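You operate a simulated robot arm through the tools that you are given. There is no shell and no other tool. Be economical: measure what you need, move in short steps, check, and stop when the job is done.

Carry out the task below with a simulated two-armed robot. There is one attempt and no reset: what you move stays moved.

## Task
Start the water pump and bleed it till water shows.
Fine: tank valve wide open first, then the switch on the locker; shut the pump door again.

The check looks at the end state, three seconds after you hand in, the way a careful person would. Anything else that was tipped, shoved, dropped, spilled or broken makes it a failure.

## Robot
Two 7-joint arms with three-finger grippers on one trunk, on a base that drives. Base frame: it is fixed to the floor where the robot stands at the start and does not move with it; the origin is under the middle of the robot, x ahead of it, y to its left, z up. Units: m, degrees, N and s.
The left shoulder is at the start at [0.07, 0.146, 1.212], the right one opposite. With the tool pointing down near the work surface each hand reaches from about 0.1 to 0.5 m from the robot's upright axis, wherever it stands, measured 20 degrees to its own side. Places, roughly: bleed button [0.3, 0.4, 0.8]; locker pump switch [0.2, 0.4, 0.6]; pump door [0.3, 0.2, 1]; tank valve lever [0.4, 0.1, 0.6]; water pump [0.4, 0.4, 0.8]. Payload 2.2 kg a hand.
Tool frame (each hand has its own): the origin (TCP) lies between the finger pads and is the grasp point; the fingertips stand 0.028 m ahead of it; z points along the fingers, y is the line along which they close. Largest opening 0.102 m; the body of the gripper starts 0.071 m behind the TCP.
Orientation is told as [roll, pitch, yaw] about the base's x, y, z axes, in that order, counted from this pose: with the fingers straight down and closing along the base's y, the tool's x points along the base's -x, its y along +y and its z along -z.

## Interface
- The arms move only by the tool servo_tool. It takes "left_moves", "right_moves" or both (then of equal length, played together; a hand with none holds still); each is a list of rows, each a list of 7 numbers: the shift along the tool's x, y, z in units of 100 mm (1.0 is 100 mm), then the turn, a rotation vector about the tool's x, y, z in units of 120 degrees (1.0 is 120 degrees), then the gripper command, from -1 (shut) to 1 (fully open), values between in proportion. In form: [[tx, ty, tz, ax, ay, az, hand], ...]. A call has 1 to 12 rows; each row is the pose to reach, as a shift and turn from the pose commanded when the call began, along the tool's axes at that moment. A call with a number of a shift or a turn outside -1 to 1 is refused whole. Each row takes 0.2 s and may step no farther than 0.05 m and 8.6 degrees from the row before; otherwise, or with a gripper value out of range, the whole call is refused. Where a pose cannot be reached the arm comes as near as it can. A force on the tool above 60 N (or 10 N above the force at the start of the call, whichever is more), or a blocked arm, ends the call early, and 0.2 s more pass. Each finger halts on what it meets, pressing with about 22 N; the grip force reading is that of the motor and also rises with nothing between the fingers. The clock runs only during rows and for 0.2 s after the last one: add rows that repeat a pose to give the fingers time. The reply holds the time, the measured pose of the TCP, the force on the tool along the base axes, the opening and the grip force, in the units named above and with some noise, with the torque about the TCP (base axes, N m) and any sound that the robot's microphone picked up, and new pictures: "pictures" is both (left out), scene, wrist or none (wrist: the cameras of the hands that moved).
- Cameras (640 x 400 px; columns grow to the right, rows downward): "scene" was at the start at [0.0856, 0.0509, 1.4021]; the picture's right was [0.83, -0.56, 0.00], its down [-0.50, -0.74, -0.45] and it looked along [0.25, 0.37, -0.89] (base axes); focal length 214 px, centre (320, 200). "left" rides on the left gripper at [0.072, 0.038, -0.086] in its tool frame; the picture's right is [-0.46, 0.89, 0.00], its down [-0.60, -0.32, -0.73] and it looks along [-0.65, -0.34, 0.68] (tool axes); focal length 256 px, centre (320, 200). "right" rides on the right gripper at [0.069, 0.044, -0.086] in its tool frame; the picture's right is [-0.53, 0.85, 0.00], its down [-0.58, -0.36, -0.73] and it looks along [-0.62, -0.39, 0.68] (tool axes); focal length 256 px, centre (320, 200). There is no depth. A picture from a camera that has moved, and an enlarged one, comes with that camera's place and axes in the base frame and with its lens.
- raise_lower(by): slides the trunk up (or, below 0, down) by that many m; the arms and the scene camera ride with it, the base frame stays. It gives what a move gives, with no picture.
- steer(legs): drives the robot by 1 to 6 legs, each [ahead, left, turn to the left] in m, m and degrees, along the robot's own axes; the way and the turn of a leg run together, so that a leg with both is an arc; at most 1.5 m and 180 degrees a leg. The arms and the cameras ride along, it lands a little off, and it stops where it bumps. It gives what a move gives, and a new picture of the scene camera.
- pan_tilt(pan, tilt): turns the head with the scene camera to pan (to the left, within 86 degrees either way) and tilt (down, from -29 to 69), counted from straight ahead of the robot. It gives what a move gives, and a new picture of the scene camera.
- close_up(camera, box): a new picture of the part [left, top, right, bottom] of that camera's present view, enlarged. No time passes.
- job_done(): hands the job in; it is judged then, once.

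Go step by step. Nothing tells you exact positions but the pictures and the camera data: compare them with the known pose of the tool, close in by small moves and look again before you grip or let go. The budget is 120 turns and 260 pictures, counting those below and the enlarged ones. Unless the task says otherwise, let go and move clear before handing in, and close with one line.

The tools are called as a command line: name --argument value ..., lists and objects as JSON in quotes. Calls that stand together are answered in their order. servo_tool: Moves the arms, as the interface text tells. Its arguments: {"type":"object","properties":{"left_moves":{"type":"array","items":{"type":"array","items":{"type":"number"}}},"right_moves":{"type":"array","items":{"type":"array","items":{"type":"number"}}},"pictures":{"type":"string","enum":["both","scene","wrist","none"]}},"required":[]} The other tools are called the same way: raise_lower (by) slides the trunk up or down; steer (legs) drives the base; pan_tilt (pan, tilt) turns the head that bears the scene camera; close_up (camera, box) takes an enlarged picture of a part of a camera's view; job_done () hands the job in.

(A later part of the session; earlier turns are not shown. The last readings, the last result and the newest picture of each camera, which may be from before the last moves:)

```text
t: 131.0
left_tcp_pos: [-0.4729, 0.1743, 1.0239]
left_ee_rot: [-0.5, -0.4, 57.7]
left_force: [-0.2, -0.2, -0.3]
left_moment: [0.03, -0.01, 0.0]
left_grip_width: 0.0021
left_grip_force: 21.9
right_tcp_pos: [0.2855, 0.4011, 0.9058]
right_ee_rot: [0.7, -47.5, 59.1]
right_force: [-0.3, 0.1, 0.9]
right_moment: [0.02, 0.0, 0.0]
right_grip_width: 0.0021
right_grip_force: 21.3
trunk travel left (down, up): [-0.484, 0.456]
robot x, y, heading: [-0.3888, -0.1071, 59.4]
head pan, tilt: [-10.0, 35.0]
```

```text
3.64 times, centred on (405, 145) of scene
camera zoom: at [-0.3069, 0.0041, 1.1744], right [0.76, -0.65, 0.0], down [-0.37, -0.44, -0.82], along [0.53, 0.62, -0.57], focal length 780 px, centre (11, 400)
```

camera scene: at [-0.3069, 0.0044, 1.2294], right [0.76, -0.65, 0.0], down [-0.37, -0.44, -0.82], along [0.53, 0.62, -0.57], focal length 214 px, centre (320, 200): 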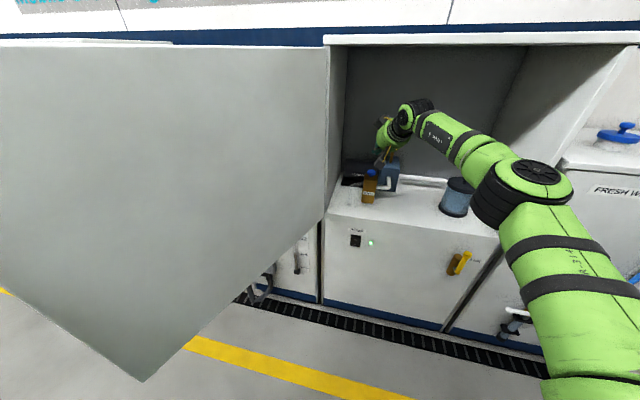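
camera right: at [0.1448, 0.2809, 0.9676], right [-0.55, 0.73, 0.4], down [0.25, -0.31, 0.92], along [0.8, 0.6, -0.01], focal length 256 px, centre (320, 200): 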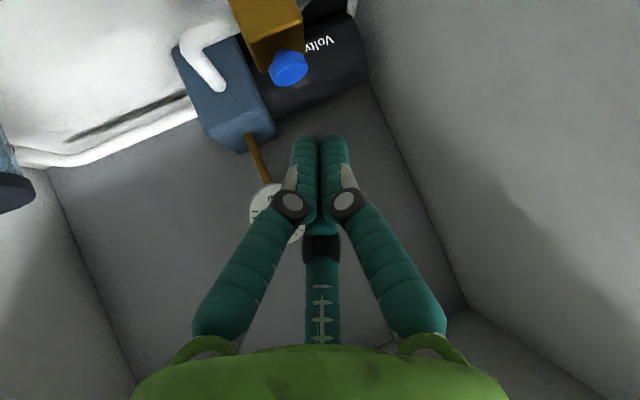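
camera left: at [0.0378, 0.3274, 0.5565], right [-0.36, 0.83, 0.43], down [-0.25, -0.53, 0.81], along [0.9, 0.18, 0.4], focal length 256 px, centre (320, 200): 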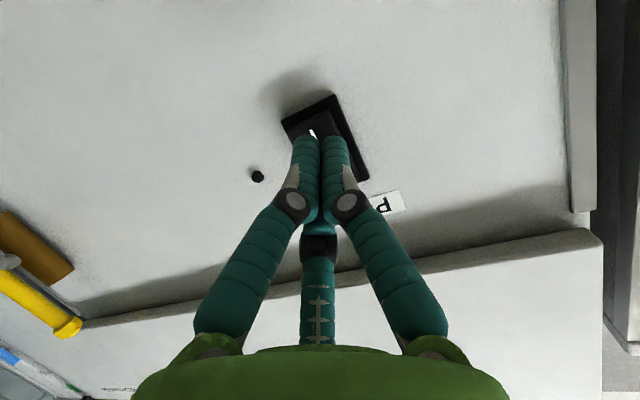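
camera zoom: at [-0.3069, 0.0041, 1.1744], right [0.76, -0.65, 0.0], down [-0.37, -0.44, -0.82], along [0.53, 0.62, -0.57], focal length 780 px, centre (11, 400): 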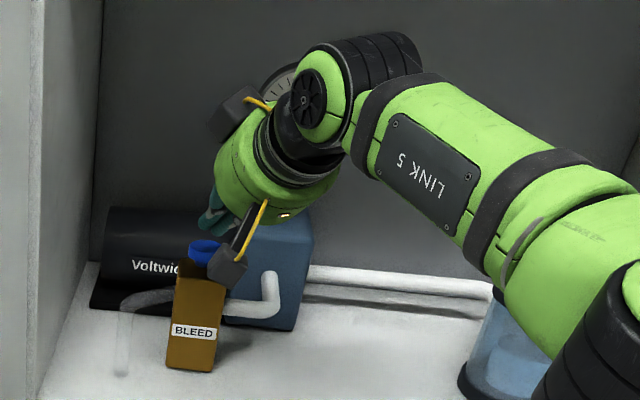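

The tips are ~2.4 cm straight above the blue cap. Lower with the trunk to press.

raise_lower --by -0.028

close_up --camera "scene" --box '[330, 80, 480, 190]'

close_up --camera "right" --box '[160, 0, 480, 200]'

```text
t: 131.7
left_tcp_pos: [-0.4732, 0.1748, 0.9957]
left_ee_rot: [-0.4, -0.4, 57.6]
left_force: [-0.2, -0.3, -0.1]
left_moment: [0.03, -0.02, -0.02]
left_grip_width: 0.0021
left_grip_force: 22.5
right_tcp_pos: [0.2857, 0.3998, 0.8776]
right_ee_rot: [0.7, -47.5, 59.1]
right_force: [0.4, -0.3, 0.4]
right_moment: [0.0, -0.03, 0.04]
right_grip_width: 0.0024
right_grip_force: 22.5
trunk travel left (down, up): [-0.456, 0.484]
robot x, y, heading: [-0.388, -0.1005, 59.6]
head pan, tilt: [-10.0, 35.0]
```

```text
3.64 times, centred on (405, 135) of scene
camera zoom: at [-0.3069, 0.004, 1.1464], right [0.76, -0.65, 0.0], down [-0.37, -0.44, -0.82], along [0.53, 0.62, -0.57], focal length 780 px, centre (11, 436)
```

zoom: 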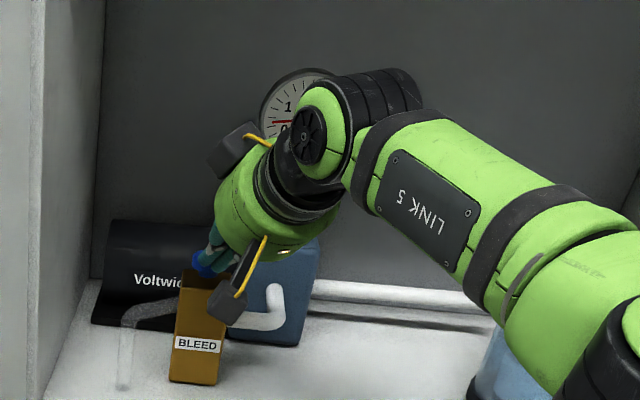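

```text
2.00 times, centred on (320, 100) of right
camera zoom: at [0.1909, 0.3282, 0.8845], right [-0.54, 0.74, 0.4], down [0.25, -0.32, 0.92], along [0.8, 0.6, -0.01], focal length 512 px, centre (320, 400)
```

zoom: 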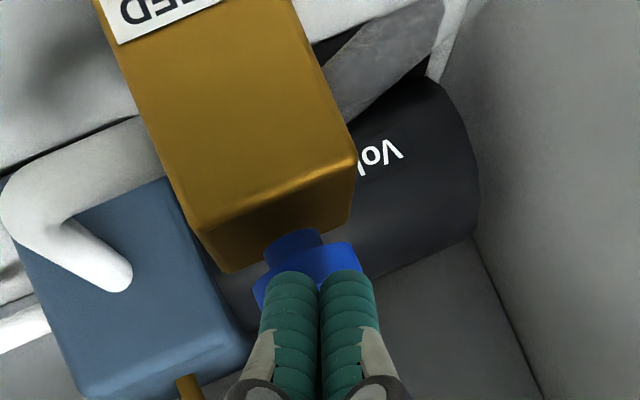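

Just touching, no force yet. Press down 12 mm more.

raise_lower --by -0.012

close_up --camera "scene" --box '[330, 80, 480, 190]'

close_up --camera "right" --box '[160, 0, 480, 200]'

```text
t: 132.3
left_tcp_pos: [-0.4735, 0.1733, 0.9846]
left_ee_rot: [-0.4, -0.3, 57.7]
left_force: [0.3, 0.0, 0.1]
left_moment: [0.02, -0.02, 0.0]
left_grip_width: 0.0024
left_grip_force: 21.4
right_tcp_pos: [0.2857, 0.4016, 0.8663]
right_ee_rot: [0.8, -47.6, 59.0]
right_force: [-0.3, -1.4, 0.4]
right_moment: [0.02, 0.0, -0.01]
right_grip_width: 0.0025
right_grip_force: 22.1
trunk travel left (down, up): [-0.444, 0.496]
robot x, y, heading: [-0.3905, -0.1, 59.6]
head pan, tilt: [-10.0, 35.0]
```

```text
3.64 times, centred on (405, 135) of scene
camera zoom: at [-0.3071, 0.0039, 1.1344], right [0.76, -0.65, 0.0], down [-0.37, -0.44, -0.82], along [0.53, 0.62, -0.57], focal length 780 px, centre (11, 436)
```

zoom: 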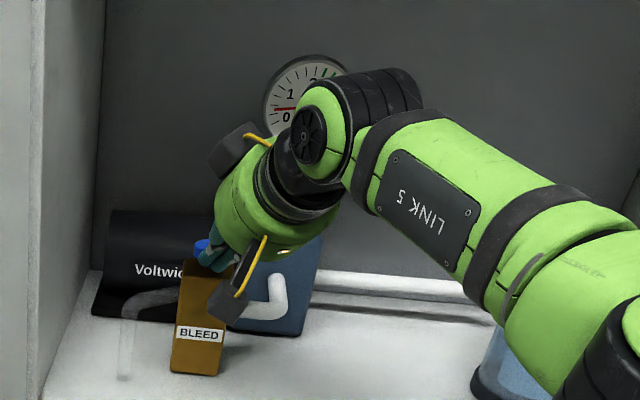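

```text
2.00 times, centred on (320, 100) of right
camera zoom: at [0.1908, 0.3282, 0.8728], right [-0.54, 0.74, 0.4], down [0.25, -0.32, 0.92], along [0.8, 0.6, -0.01], focal length 512 px, centre (320, 400)
```

zoom: 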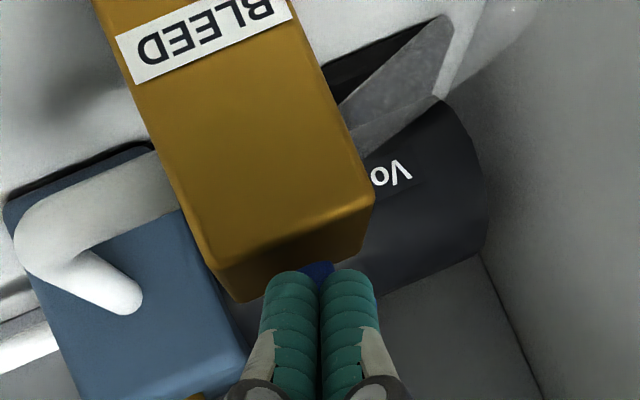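

The fingers came down just in front of the cap. Re-triangulating over the trunk heights puts it at about [0.311, 0.435, 0.85], i.e. 2.5 cm further. Raise, drive in 2.5 cm, and check.

raise_lower --by 0.035

steer --legs '[[0.026, -0.004, 0]]'

close_up --camera "scene" --box '[330, 90, 480, 200]'

close_up --camera "right" --box '[160, 0, 480, 200]'

```text
t: 133.1
left_tcp_pos: [-0.4729, 0.1746, 1.0195]
left_ee_rot: [-0.4, -0.4, 57.7]
left_force: [0.5, -1.0, 0.9]
left_moment: [-0.03, -0.04, -0.03]
left_grip_width: 0.0022
left_grip_force: 21.8
right_tcp_pos: [0.2855, 0.4015, 0.8983]
right_ee_rot: [0.8, -47.5, 59.1]
right_force: [-0.3, -0.8, -0.1]
right_moment: [0.01, -0.03, 0.02]
right_grip_width: 0.0024
right_grip_force: 22.1
trunk travel left (down, up): [-0.479, 0.461]
robot x, y, heading: [-0.3891, -0.1066, 59.5]
head pan, tilt: [-10.0, 35.0]
```

```text
t: 133.9
left_tcp_pos: [-0.4567, 0.1946, 1.0194]
left_ee_rot: [-0.4, -0.5, 57.7]
left_force: [-0.4, -0.2, -0.7]
left_moment: [-0.02, 0.03, 0.0]
left_grip_width: 0.0021
left_grip_force: 22.7
right_tcp_pos: [0.3019, 0.4202, 0.9007]
right_ee_rot: [0.8, -47.6, 59.0]
right_force: [-1.0, -0.4, -0.3]
right_moment: [0.01, -0.01, 0.01]
right_grip_width: 0.0023
right_grip_force: 21.9
trunk travel left (down, up): [-0.479, 0.461]
robot x, y, heading: [-0.3725, -0.0855, 59.4]
head pan, tilt: [-10.0, 35.0]
camera scene: at [-0.2912, 0.0238, 1.1695], right [0.76, -0.65, 0.0], down [-0.37, -0.44, -0.82], along [0.53, 0.62, -0.57], focal length 214 px, centre (320, 200)
```

scene: 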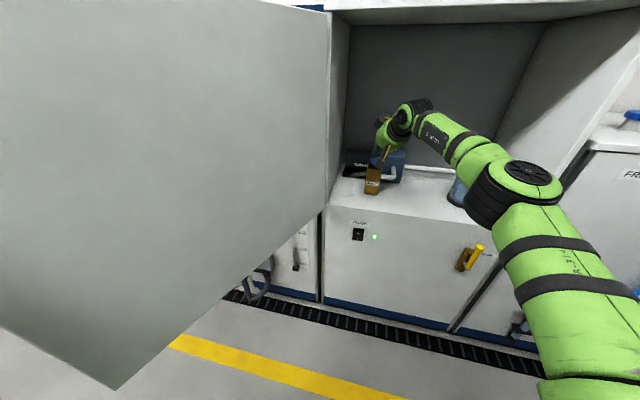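

```text
3.64 times, centred on (405, 145) of scene
camera zoom: at [-0.2912, 0.0238, 1.1695], right [0.76, -0.65, 0.0], down [-0.37, -0.44, -0.82], along [0.53, 0.62, -0.57], focal length 780 px, centre (11, 400)
```

zoom: 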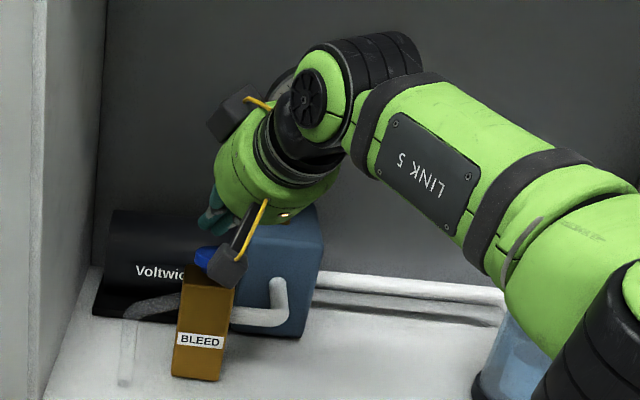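

```text
2.00 times, centred on (320, 100) of right
camera zoom: at [0.2067, 0.3481, 0.908], right [-0.55, 0.74, 0.4], down [0.25, -0.32, 0.92], along [0.8, 0.6, -0.01], focal length 512 px, centre (320, 400)
```

zoom: 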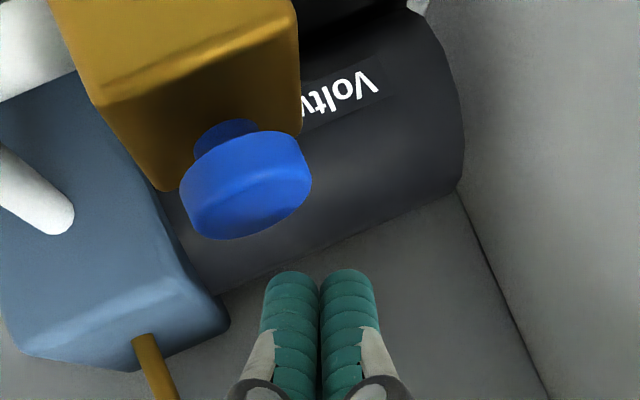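

Now aligned in both views. Lower 4 cm and watch the force.

raise_lower --by -0.036

close_up --camera "scene" --box '[330, 80, 480, 190]'

close_up --camera "right" --box '[160, 0, 480, 200]'

```text
t: 134.7
left_tcp_pos: [-0.4588, 0.1923, 0.9836]
left_ee_rot: [-0.4, -0.6, 57.6]
left_force: [-0.1, 0.2, 0.8]
left_moment: [0.04, 0.03, 0.0]
left_grip_width: 0.0022
left_grip_force: 22.0
right_tcp_pos: [0.3022, 0.4202, 0.8714]
right_ee_rot: [0.9, -48.3, 59.1]
right_force: [5.9, 4.0, 17.9]
right_moment: [0.24, -0.32, -0.05]
right_grip_width: 0.0023
right_grip_force: 22.2
trunk travel left (down, up): [-0.443, 0.497]
robot x, y, heading: [-0.3763, -0.0853, 59.5]
head pan, tilt: [-10.0, 35.0]
heard: click
```

```text
3.64 times, centred on (405, 135) of scene
camera zoom: at [-0.2925, 0.0226, 1.134], right [0.76, -0.65, 0.0], down [-0.37, -0.44, -0.82], along [0.53, 0.62, -0.57], focal length 780 px, centre (11, 436)
```

zoom: 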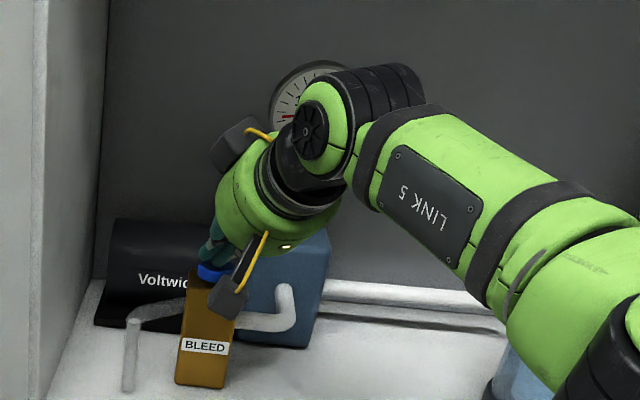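

```text
2.00 times, centred on (320, 100) of right
camera zoom: at [0.2064, 0.3479, 0.877], right [-0.55, 0.73, 0.41], down [0.24, -0.33, 0.91], along [0.8, 0.6, 0.0], focal length 512 px, centre (320, 400)
```

zoom: 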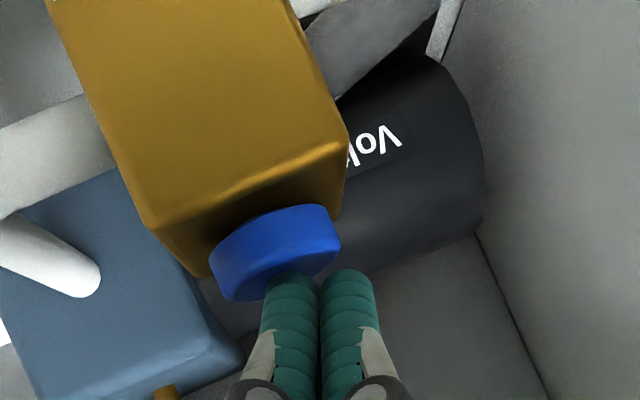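

A click: the button is held down at 18 N. Hold it and watch the clear tube and gauge for water.

servo_tool --right_moves '[[0, 0, 0, 0, 0, 0, -1], [0, 0, 0, 0, 0, 0, -1], [0, 0, 0, 0, 0, 0, -1], [0, 0, 0, 0, 0, 0, -1], [0, 0, 0, 0, 0, 0, -1], [0, 0, 0, 0, 0, 0, -1], [0, 0, 0, 0, 0, 0, -1], [0, 0, 0, 0, 0, 0, -1]]' --pictures "none"

close_up --camera "scene" --box '[330, 80, 480, 190]'

```text
t: 136.5
left_tcp_pos: [-0.4584, 0.1924, 0.9836]
left_ee_rot: [-0.2, -0.6, 57.7]
left_force: [0.3, -0.7, -0.6]
left_moment: [0.03, 0.01, 0.06]
left_grip_width: 0.0022
left_grip_force: 21.6
right_tcp_pos: [0.3008, 0.4203, 0.8713]
right_ee_rot: [0.9, -48.3, 59.2]
right_force: [7.6, 3.6, 20.3]
right_moment: [0.25, -0.39, -0.04]
right_grip_width: 0.0021
right_grip_force: 22.3
trunk travel left (down, up): [-0.443, 0.497]
robot x, y, heading: [-0.3718, -0.0862, 59.7]
head pan, tilt: [-10.0, 35.0]
```

```text
3.64 times, centred on (405, 135) of scene
camera zoom: at [-0.2927, 0.0222, 1.1338], right [0.76, -0.65, 0.0], down [-0.37, -0.43, -0.82], along [0.53, 0.62, -0.57], focal length 780 px, centre (11, 436)
```

zoom: 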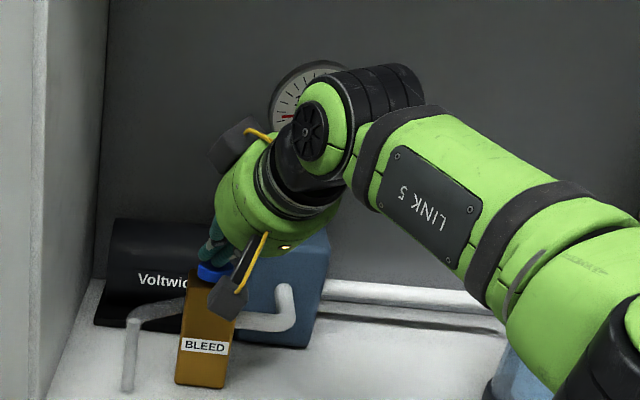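

close_up --camera "scene" --box '[345, 140, 405, 185]'

servo_tool --right_moves '[[0, 0, 0, 0, 0, 0, -1], [0, 0, 0, 0, 0, 0, -1], [0, 0, 0, 0, 0, 0, -1], [0, 0, 0, 0, 0, 0, -1], [0, 0, 0, 0, 0, 0, -1], [0, 0, 0, 0, 0, 0, -1], [0, 0, 0, 0, 0, 0, -1], [0, 0, 0, 0, 0, 0, -1], [0, 0, 0, 0, 0, 0, -1], [0, 0, 0, 0, 0, 0, -1], [0, 0, 0, 0, 0, 0, -1], [0, 0, 0, 0, 0, 0, -1]]' --pictures "none"

close_up --camera "scene" --box '[345, 140, 405, 185]'

```text
8.89 times, centred on (375, 162) of scene
camera zoom: at [-0.2927, 0.0222, 1.1338], right [0.76, -0.65, 0.0], down [-0.37, -0.43, -0.82], along [0.53, 0.62, -0.57], focal length 1906 px, centre (-169, 533)
```

zoom: 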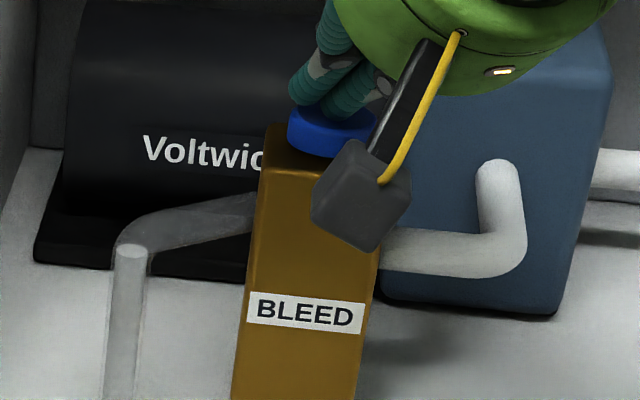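

```text
t: 139.1
left_tcp_pos: [-0.4591, 0.1933, 0.9832]
left_ee_rot: [-0.4, -0.6, 57.8]
left_force: [0.3, 0.4, 0.2]
left_moment: [-0.01, 0.02, 0.05]
left_grip_width: 0.0021
left_grip_force: 22.2
right_tcp_pos: [0.3008, 0.4196, 0.8707]
right_ee_rot: [0.8, -48.3, 59.2]
right_force: [5.5, 3.2, 20.1]
right_moment: [0.2, -0.29, 0.03]
right_grip_width: 0.0021
right_grip_force: 21.4
trunk travel left (down, up): [-0.443, 0.497]
robot x, y, heading: [-0.37, -0.0856, 59.5]
head pan, tilt: [-10.0, 35.0]
```

```text
8.89 times, centred on (375, 162) of scene
camera zoom: at [-0.2931, 0.022, 1.1339], right [0.76, -0.65, 0.0], down [-0.37, -0.43, -0.82], along [0.53, 0.62, -0.57], focal length 1906 px, centre (-169, 533)
```

zoom: 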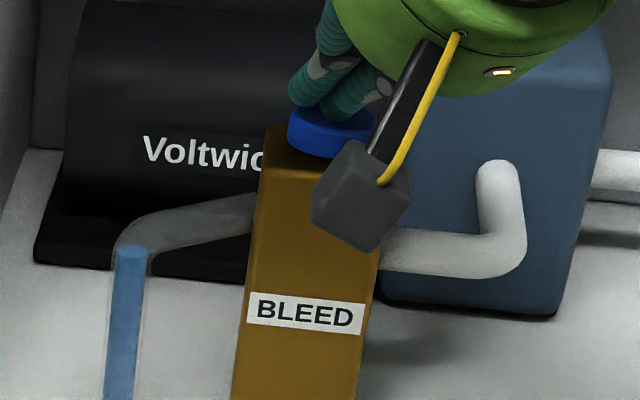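

Water shows in the clear tube. Release the button: raise and back out.

raise_lower --by 0.1

close_up --camera "scene" --box '[330, 100, 480, 210]'

steer --legs '[[-0.3, 0, 0]]'

```text
t: 140.5
left_tcp_pos: [-0.4574, 0.1938, 1.0828]
left_ee_rot: [-0.3, -0.3, 57.6]
left_force: [0.7, 0.0, -0.7]
left_moment: [0.02, 0.01, -0.02]
left_grip_width: 0.0022
left_grip_force: 22.0
right_tcp_pos: [0.3022, 0.4206, 0.9638]
right_ee_rot: [0.8, -47.5, 59.0]
right_force: [0.0, -0.6, -0.1]
right_moment: [0.0, 0.01, 0.0]
right_grip_width: 0.0022
right_grip_force: 22.0
trunk travel left (down, up): [-0.543, 0.397]
robot x, y, heading: [-0.3775, -0.0841, 59.6]
head pan, tilt: [-10.0, 35.0]
```

```text
3.64 times, centred on (405, 155) of scene
camera zoom: at [-0.2906, 0.0243, 1.2333], right [0.76, -0.65, 0.0], down [-0.37, -0.44, -0.82], along [0.53, 0.62, -0.57], focal length 780 px, centre (11, 364)
```

zoom: 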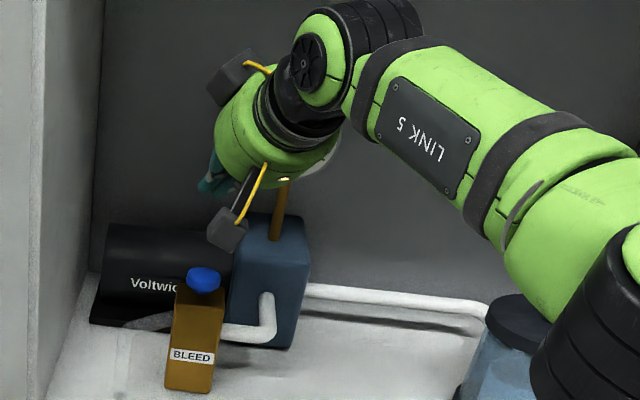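

```text
t: 142.5
left_tcp_pos: [-0.6117, -0.0661, 1.0829]
left_ee_rot: [-0.4, -0.4, 57.9]
left_force: [0.3, -0.3, 0.5]
left_moment: [0.02, -0.07, 0.0]
left_grip_width: 0.0019
left_grip_force: 22.1
right_tcp_pos: [0.1483, 0.1625, 0.9631]
right_ee_rot: [0.8, -47.5, 59.2]
right_force: [0.1, 0.3, -0.5]
right_moment: [0.02, -0.04, -0.01]
right_grip_width: 0.002
right_grip_force: 21.7
trunk travel left (down, up): [-0.543, 0.397]
robot x, y, heading: [-0.5242, -0.345, 59.8]
head pan, tilt: [-10.0, 35.0]
camera scene: at [-0.4432, -0.2355, 1.2334], right [0.76, -0.65, 0.0], down [-0.37, -0.44, -0.82], along [0.53, 0.62, -0.57], focal length 214 px, centre (320, 200)
```

scene: 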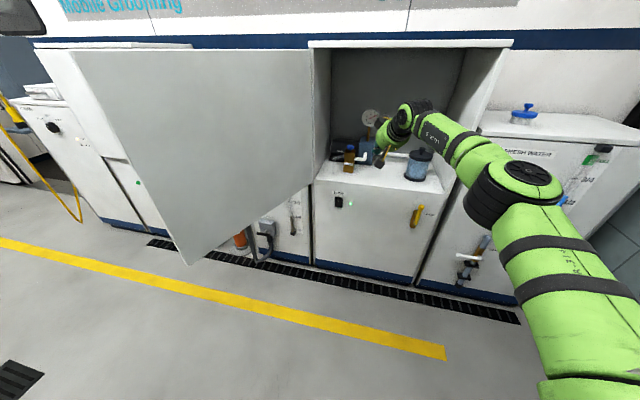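

Water was seen, the button popped back and everything is upright. Now I'll drive around to the outer side of the door: back and left, turn square, back more, then left.

close_up --camera "scene" --box '[320, 90, 440, 190]'

steer --legs '[[-0.1, 0.25, 0], [0, 0, -25.7], [-0.25, 0, 0]]'

servo_tool --right_moves '[[0, 0, 0, 0, -0.065, 0, -1], [0, 0, 0, 0, -0.13, 0, -1], [0, 0, 0, 0, -0.195, 0, -1], [0, 0, 0, 0, -0.26, 0, -1], [0, 0, 0, 0, -0.31, 0, -1]]' --pictures "scene"

```text
4.00 times, centred on (380, 140) of scene
camera zoom: at [-0.4432, -0.2355, 1.2334], right [0.76, -0.65, 0.0], down [-0.37, -0.44, -0.82], along [0.53, 0.62, -0.57], focal length 858 px, centre (80, 440)
```

zoom: 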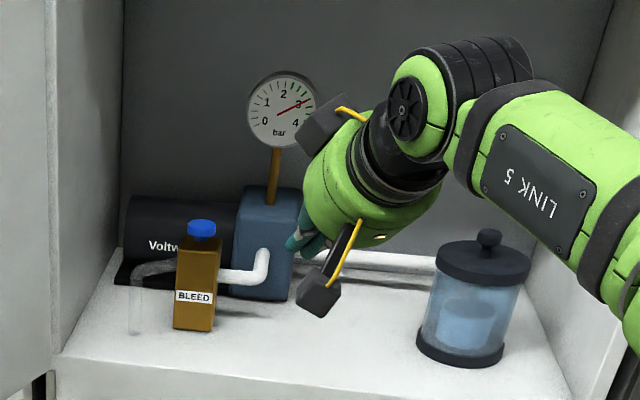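

```text
t: 147.1
left_tcp_pos: [-0.9532, -0.1571, 1.0817]
left_ee_rot: [-0.4, -0.4, 32.2]
left_force: [-0.2, -0.2, -0.2]
left_moment: [0.04, 0.01, 0.0]
left_grip_width: 0.002
left_grip_force: 21.3
right_tcp_pos: [-0.1699, -0.2797, 0.9642]
right_ee_rot: [0.9, -47.5, 33.6]
right_force: [-0.4, -0.4, 1.1]
right_moment: [-0.02, 0.0, -0.01]
right_grip_width: 0.0024
right_grip_force: 22.0
trunk travel left (down, up): [-0.543, 0.397]
robot x, y, heading: [-0.9972, -0.4438, 34.1]
head pan, tilt: [-10.0, 35.0]
camera scene: at [-0.8753, -0.3826, 1.2334], right [0.41, -0.91, 0.0], down [-0.52, -0.23, -0.82], along [0.75, 0.33, -0.57], focal length 214 px, centre (320, 200)
```

scene: 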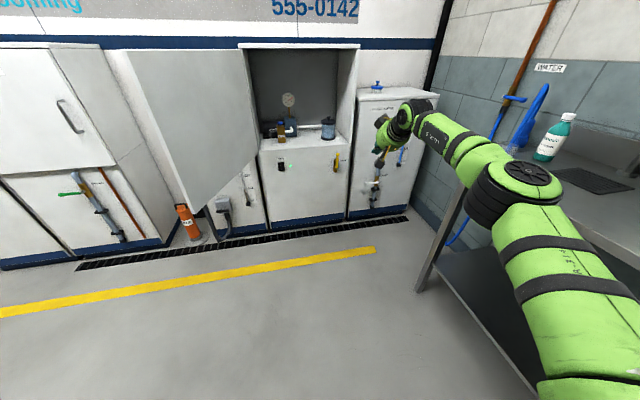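

```text
t: 148.3
left_tcp_pos: [-0.9525, -0.158, 1.0828]
left_ee_rot: [-0.3, -0.3, 32.2]
left_force: [-1.0, -0.1, 0.8]
left_moment: [-0.03, 0.0, 0.03]
left_grip_width: 0.0022
left_grip_force: 22.0
right_tcp_pos: [-0.1678, -0.2801, 0.9651]
right_ee_rot: [5.6, -84.8, 28.6]
right_force: [0.1, 0.7, 0.8]
right_moment: [-0.04, 0.06, 0.01]
right_grip_width: 0.0021
right_grip_force: 22.6
trunk travel left (down, up): [-0.543, 0.397]
robot x, y, heading: [-0.9953, -0.4452, 34.1]
head pan, tilt: [-10.0, 35.0]
camera scene: at [-0.8744, -0.3821, 1.2334], right [0.41, -0.91, 0.0], down [-0.52, -0.23, -0.82], along [0.75, 0.33, -0.57], focal length 214 px, centre (320, 200)
```

scene: 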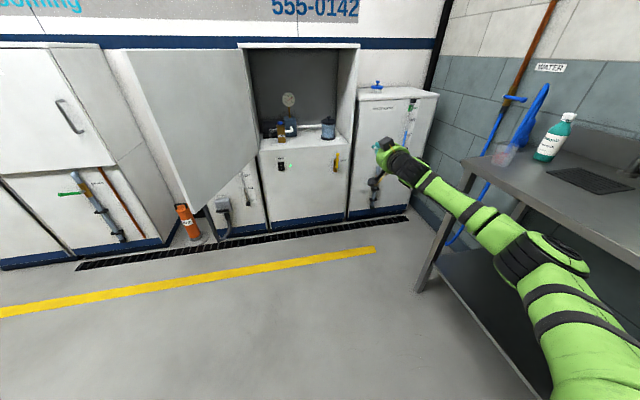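

Gauge reads about 3 bar, all well. Drive left past the door edge (backing 4 cm more first).

steer --legs '[[-0.05, 0, 0], [0, 0.76, 0]]'

pan_tilt --pan -15 --tilt 35

```text
t: 153.0
left_tcp_pos: [-1.4165, 0.4443, 1.0837]
left_ee_rot: [-0.4, -0.3, 32.0]
left_force: [0.1, 0.4, -0.3]
left_moment: [0.0, 0.02, -0.06]
left_grip_width: 0.0021
left_grip_force: 21.9
right_tcp_pos: [-0.6345, 0.3173, 0.9632]
right_ee_rot: [5.7, -84.7, 28.3]
right_force: [0.0, 0.6, 0.4]
right_moment: [0.03, 0.03, -0.02]
right_grip_width: 0.0023
right_grip_force: 21.9
trunk travel left (down, up): [-0.543, 0.397]
robot x, y, heading: [-1.4631, 0.1559, 33.9]
head pan, tilt: [-10.0, 35.0]
camera scene: at [-1.34, 0.2185, 1.2334], right [0.4, -0.92, 0.0], down [-0.52, -0.23, -0.82], along [0.75, 0.33, -0.57], focal length 214 px, centre (320, 200)
```

scene: 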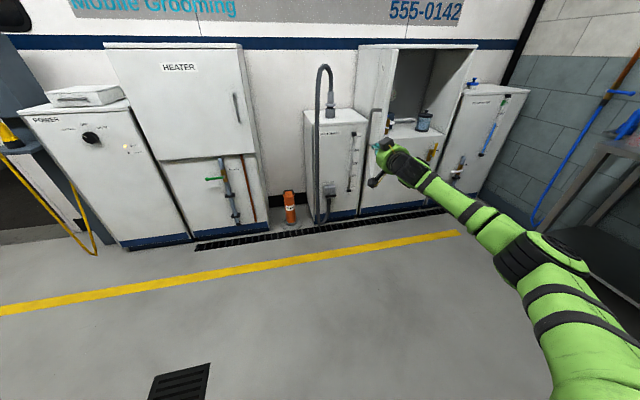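

```text
t: 153.6
left_tcp_pos: [-1.4171, 0.4442, 1.0823]
left_ee_rot: [-0.5, -0.4, 32.0]
left_force: [-0.4, 0.0, -0.2]
left_moment: [0.01, 0.04, 0.03]
left_grip_width: 0.0023
left_grip_force: 21.7
right_tcp_pos: [-0.6342, 0.3166, 0.9641]
right_ee_rot: [5.6, -84.7, 28.4]
right_force: [0.5, -0.1, 0.6]
right_moment: [-0.03, 0.01, 0.0]
right_grip_width: 0.002
right_grip_force: 22.2
trunk travel left (down, up): [-0.543, 0.397]
robot x, y, heading: [-1.4613, 0.1548, 33.7]
head pan, tilt: [-15.0, 35.0]
camera scene: at [-1.3373, 0.2114, 1.2334], right [0.32, -0.95, 0.0], down [-0.54, -0.18, -0.82], along [0.78, 0.26, -0.57], focal length 214 px, centre (320, 200)
```

scene: 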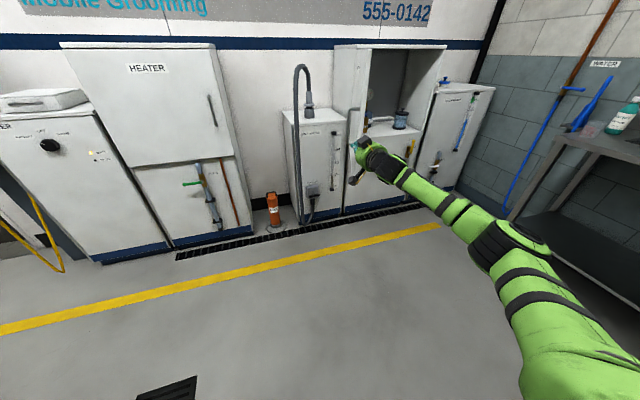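

close_up --camera "scene" --box '[280, 40, 460, 220]'

close_up --camera "right" --box '[0, 0, 640, 400]'

```text
2.22 times, centred on (370, 130) of scene
camera zoom: at [-1.3373, 0.2114, 1.2334], right [0.32, -0.95, 0.0], down [-0.54, -0.18, -0.82], along [0.78, 0.26, -0.57], focal length 477 px, centre (209, 356)
```

zoom: 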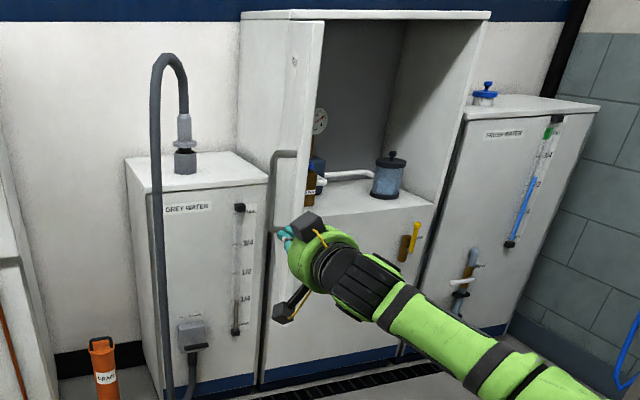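

```text
1.00 times, centred on (320, 200) of right (not enlarged: the box is as wide or as high as the picture)
camera zoom: at [-0.7375, 0.3045, 0.903], right [-0.43, 0.72, 0.54], down [-0.35, -0.68, 0.64], along [0.83, 0.08, 0.55], focal length 256 px, centre (320, 200)
```

zoom: 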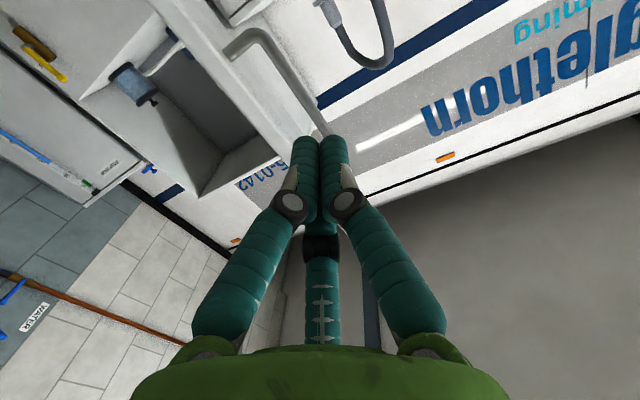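

The handle sticks out from the door's outer face; I'll go to its left, move ahead past it and push the door right by that bar.

steer --legs '[[0, 0.06, 0], [0.28, 0, 0]]'

close_up --camera "scene" --box '[280, 40, 460, 220]'

close_up --camera "right" --box '[0, 0, 640, 400]'

```text
t: 156.2
left_tcp_pos: [-1.2172, 0.6511, 1.0828]
left_ee_rot: [-0.3, -0.4, 32.3]
left_force: [0.6, -0.9, 0.2]
left_moment: [-0.03, 0.0, 0.01]
left_grip_width: 0.0023
left_grip_force: 21.5
right_tcp_pos: [-0.4349, 0.529, 0.9634]
right_ee_rot: [5.5, -84.7, 28.6]
right_force: [0.0, 0.5, -0.8]
right_moment: [-0.01, 0.02, 0.0]
right_grip_width: 0.0019
right_grip_force: 22.3
trunk travel left (down, up): [-0.543, 0.397]
robot x, y, heading: [-1.2611, 0.358, 34.0]
head pan, tilt: [-15.0, 35.0]
camera scene: at [-1.1365, 0.4188, 1.2334], right [0.33, -0.95, 0.0], down [-0.54, -0.19, -0.82], along [0.77, 0.27, -0.57], focal length 214 px, centre (320, 200)
```

scene: 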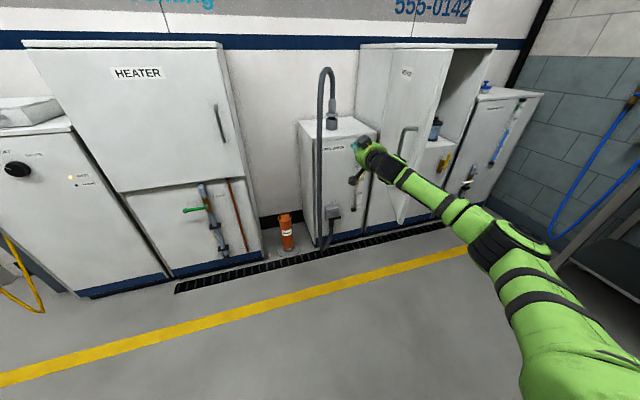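

```text
2.22 times, centred on (370, 130) of scene
camera zoom: at [-1.1365, 0.4188, 1.2334], right [0.33, -0.95, 0.0], down [-0.54, -0.19, -0.82], along [0.77, 0.27, -0.57], focal length 477 px, centre (209, 356)
```

zoom: 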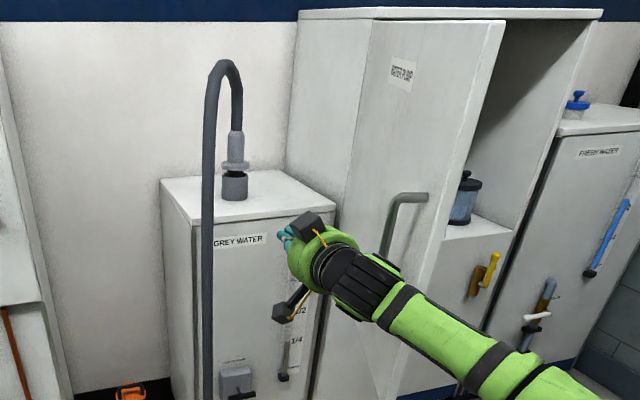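

```text
1.00 times, centred on (320, 200) of right (not enlarged: the box is as wide or as high as the picture)
camera zoom: at [-0.5372, 0.5148, 0.903], right [-0.43, 0.72, 0.54], down [-0.35, -0.69, 0.64], along [0.83, 0.09, 0.55], focal length 256 px, centre (320, 200)
```

zoom: 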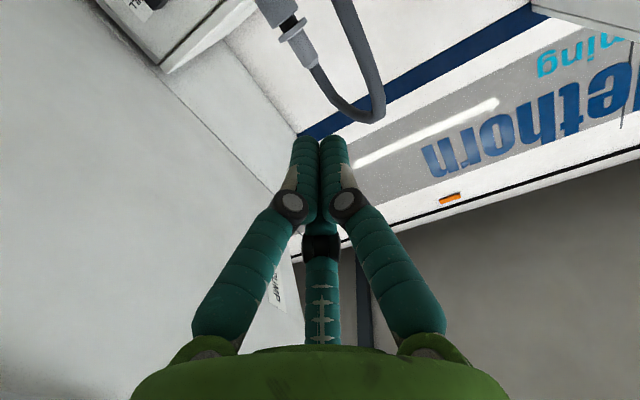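

Now on the outer side of the door. Push right by driving sideways.

steer --legs '[[0, -0.3, 0]]'

```text
t: 158.2
left_tcp_pos: [-1.0461, 0.3973, 1.0839]
left_ee_rot: [-0.3, -0.5, 32.0]
left_force: [-0.1, 0.0, 0.4]
left_moment: [0.0, 0.02, 0.01]
left_grip_width: 0.0022
left_grip_force: 21.9
right_tcp_pos: [-0.2632, 0.2733, 0.9636]
right_ee_rot: [5.6, -84.7, 28.5]
right_force: [-0.4, 0.5, 0.0]
right_moment: [-0.02, 0.02, 0.03]
right_grip_width: 0.002
right_grip_force: 21.8
trunk travel left (down, up): [-0.543, 0.397]
robot x, y, heading: [-1.0906, 0.1119, 34.0]
head pan, tilt: [-15.0, 35.0]
camera scene: at [-0.966, 0.1653, 1.2334], right [0.32, -0.95, 0.0], down [-0.54, -0.19, -0.82], along [0.78, 0.26, -0.57], focal length 214 px, centre (320, 200)
```

scene: 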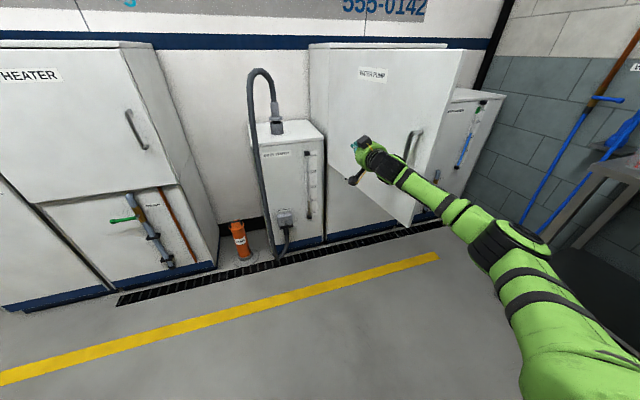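

The door is swinging closed. Continue diagonally right and ahead.

steer --legs '[[0.08, -0.25, 0]]'

```text
t: 160.1
left_tcp_pos: [-0.839, 0.2309, 1.0827]
left_ee_rot: [-0.5, -0.5, 31.9]
left_force: [0.1, 0.8, -0.3]
left_moment: [-0.01, 0.01, 0.0]
left_grip_width: 0.0022
left_grip_force: 21.7
right_tcp_pos: [-0.0564, 0.1049, 0.9638]
right_ee_rot: [5.8, -84.7, 28.3]
right_force: [0.7, 0.7, 0.3]
right_moment: [-0.02, -0.04, 0.02]
right_grip_width: 0.0021
right_grip_force: 21.8
trunk travel left (down, up): [-0.543, 0.397]
robot x, y, heading: [-0.8905, -0.0557, 33.6]
head pan, tilt: [-15.0, 35.0]
camera scene: at [-0.759, -0.0015, 1.2334], right [0.32, -0.95, 0.0], down [-0.54, -0.18, -0.82], along [0.78, 0.26, -0.57], focal length 214 px, centre (320, 200)
```

scene: 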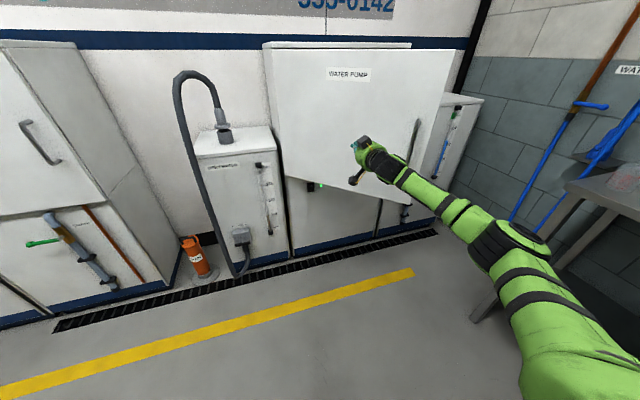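

Now move right and push straight ahead on the door face, left of the handle.

steer --legs '[[0, -0.17, 0], [0.2, 0, 0]]'

```text
t: 162.8
left_tcp_pos: [-0.5785, 0.2005, 1.0832]
left_ee_rot: [-0.4, -0.4, 32.3]
left_force: [0.9, -0.2, -0.3]
left_moment: [-0.03, 0.0, -0.01]
left_grip_width: 0.0023
left_grip_force: 22.1
right_tcp_pos: [0.203, 0.0796, 0.9639]
right_ee_rot: [5.9, -84.7, 28.5]
right_force: [0.9, 0.2, 0.4]
right_moment: [0.0, 0.0, 0.02]
right_grip_width: 0.0022
right_grip_force: 22.4
trunk travel left (down, up): [-0.543, 0.397]
robot x, y, heading: [-0.623, -0.0856, 33.9]
head pan, tilt: [-15.0, 35.0]
camera scene: at [-0.4983, -0.0305, 1.2334], right [0.33, -0.95, 0.0], down [-0.54, -0.19, -0.82], along [0.77, 0.27, -0.57], focal length 214 px, centre (320, 200)
```

scene: 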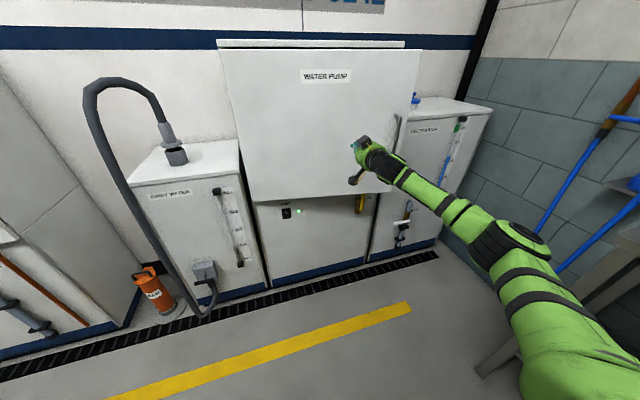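

Nearly shut. Push on 12 cm, then check force.

steer --legs '[[0.12, 0, 0]]'

close_up --camera "scene" --box '[200, 20, 460, 260]'

```text
t: 164.0
left_tcp_pos: [-0.4801, 0.2694, 1.0839]
left_ee_rot: [-0.3, -0.5, 32.1]
left_force: [0.3, 0.0, 0.4]
left_moment: [-0.01, 0.0, -0.03]
left_grip_width: 0.0023
left_grip_force: 21.8
right_tcp_pos: [0.3029, 0.1445, 0.9647]
right_ee_rot: [5.8, -84.7, 28.4]
right_force: [-0.3, -0.4, 0.7]
right_moment: [0.0, -0.03, -0.03]
right_grip_width: 0.0023
right_grip_force: 22.5
trunk travel left (down, up): [-0.543, 0.397]
robot x, y, heading: [-0.5231, -0.0191, 34.0]
head pan, tilt: [-15.0, 35.0]
camera scene: at [-0.3993, 0.0361, 1.2335], right [0.32, -0.95, 0.0], down [-0.54, -0.19, -0.82], along [0.78, 0.27, -0.57], focal length 214 px, centre (320, 200)
```

scene: 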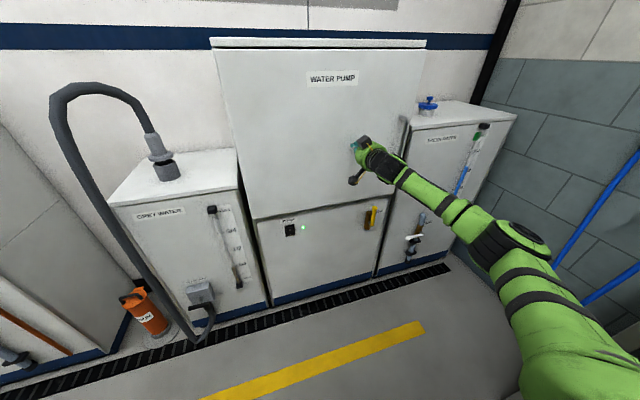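

```text
1.67 times, centred on (330, 140) of scene
camera zoom: at [-0.3993, 0.0361, 1.2335], right [0.32, -0.95, 0.0], down [-0.54, -0.19, -0.82], along [0.78, 0.27, -0.57], focal length 358 px, centre (303, 300)
```

zoom: 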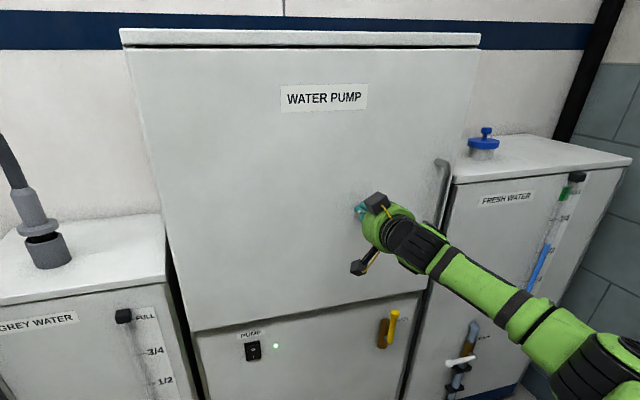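

Looks almost shut. Press 3 cm more to seat it.

steer --legs '[[0.03, 0, 0]]'

close_up --camera "scene" --box '[200, 20, 460, 260]'

```text
t: 164.9
left_tcp_pos: [-0.4676, 0.2769, 1.0825]
left_ee_rot: [-0.4, -0.8, 31.9]
left_force: [0.4, -0.3, 0.4]
left_moment: [0.0, 0.01, 0.02]
left_grip_width: 0.002
left_grip_force: 22.7
right_tcp_pos: [0.3129, 0.1509, 0.9681]
right_ee_rot: [5.9, -85.0, 28.5]
right_force: [-20.0, -11.9, 1.0]
right_moment: [0.17, -0.22, 0.01]
right_grip_width: 0.0059
right_grip_force: 31.7
trunk travel left (down, up): [-0.543, 0.397]
robot x, y, heading: [-0.508, -0.0132, 33.7]
head pan, tilt: [-15.0, 35.0]
stopped in leg 1: the force on the tool passed its limit at 99 N (the readings are from after the stop); the commanded pose is now the measured one
camera scene: at [-0.3886, 0.0432, 1.2341], right [0.32, -0.95, 0.0], down [-0.54, -0.18, -0.82], along [0.78, 0.26, -0.57], focal length 214 px, centre (320, 200)
```

scene: 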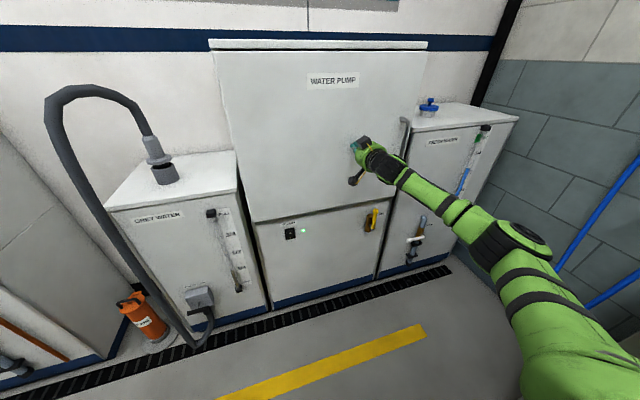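

```text
1.67 times, centred on (330, 140) of scene
camera zoom: at [-0.3886, 0.0432, 1.2341], right [0.32, -0.95, 0.0], down [-0.54, -0.18, -0.82], along [0.78, 0.26, -0.57], focal length 358 px, centre (303, 300)
```

zoom: 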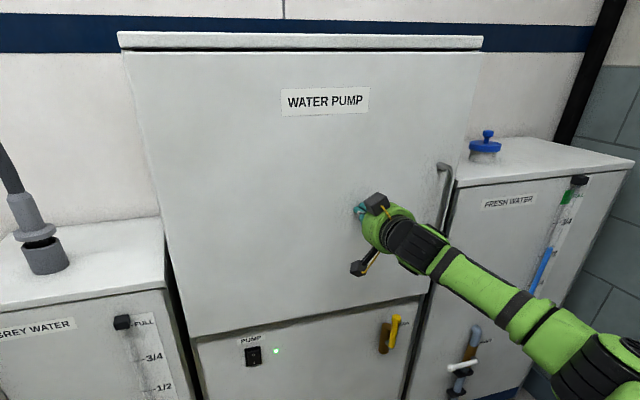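

The door is firmly against its frame. Back off and check everything.

steer --legs '[[-0.3, 0, 0]]'

close_up --camera "scene" --box '[220, 20, 460, 240]'

pan_tilt --pan -60 --tilt 35

```text
t: 166.9
left_tcp_pos: [-0.7135, 0.1111, 1.0823]
left_ee_rot: [-0.4, -0.4, 31.6]
left_force: [0.3, -0.1, 0.5]
left_moment: [-0.02, -0.05, -0.05]
left_grip_width: 0.0023
left_grip_force: 22.3
right_tcp_pos: [0.067, -0.0193, 0.9627]
right_ee_rot: [5.7, -84.6, 28.1]
right_force: [-0.5, 0.2, -0.1]
right_moment: [-0.02, 0.0, 0.0]
right_grip_width: 0.002
right_grip_force: 31.5
trunk travel left (down, up): [-0.543, 0.397]
robot x, y, heading: [-0.7629, -0.1737, 33.6]
head pan, tilt: [-15.0, 35.0]
camera scene: at [-0.635, -0.122, 1.2334], right [0.32, -0.95, 0.0], down [-0.54, -0.18, -0.82], along [0.78, 0.26, -0.57], focal length 214 px, centre (320, 200)
```

scene: 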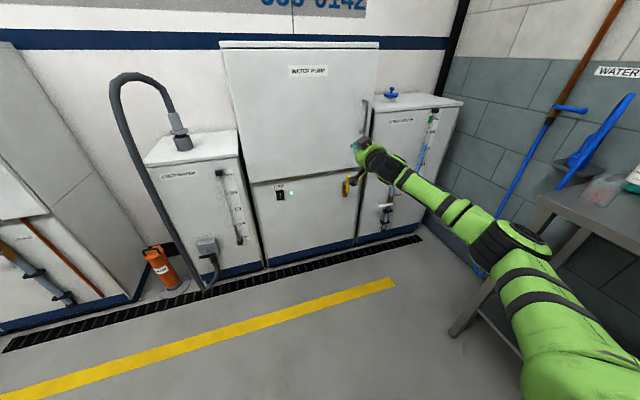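

```text
1.82 times, centred on (340, 130) of scene
camera zoom: at [-0.635, -0.122, 1.2334], right [0.32, -0.95, 0.0], down [-0.54, -0.18, -0.82], along [0.78, 0.26, -0.57], focal length 390 px, centre (284, 327)
```

zoom: 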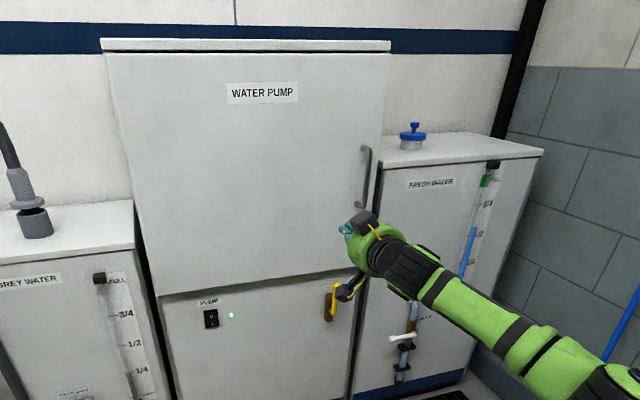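

```text
t: 168.1
left_tcp_pos: [-0.7129, 0.1112, 1.083]
left_ee_rot: [-0.4, -0.4, 31.6]
left_force: [-0.5, -0.1, -0.1]
left_moment: [-0.02, 0.0, 0.02]
left_grip_width: 0.0024
left_grip_force: 22.2
right_tcp_pos: [0.0667, -0.0201, 0.9625]
right_ee_rot: [5.5, -84.6, 28.2]
right_force: [0.0, 0.4, -0.6]
right_moment: [0.01, -0.03, -0.04]
right_grip_width: 0.0024
right_grip_force: 31.5
trunk travel left (down, up): [-0.543, 0.397]
robot x, y, heading: [-0.76, -0.1771, 33.3]
head pan, tilt: [-60.0, 35.0]
camera scene: at [-0.6399, -0.1891, 1.2334], right [-0.45, -0.89, 0.0], down [-0.51, 0.26, -0.82], along [0.73, -0.37, -0.57], focal length 214 px, centre (320, 200)
```

scene: 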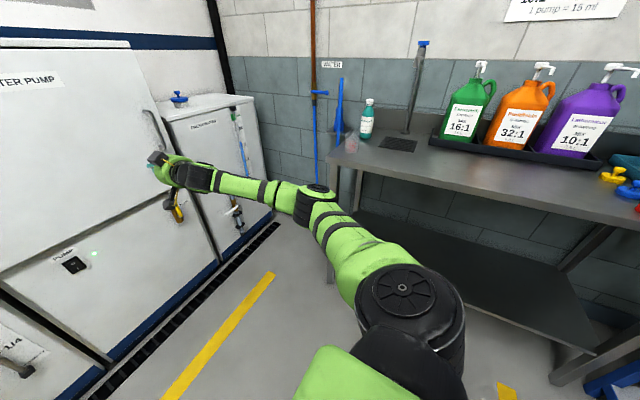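

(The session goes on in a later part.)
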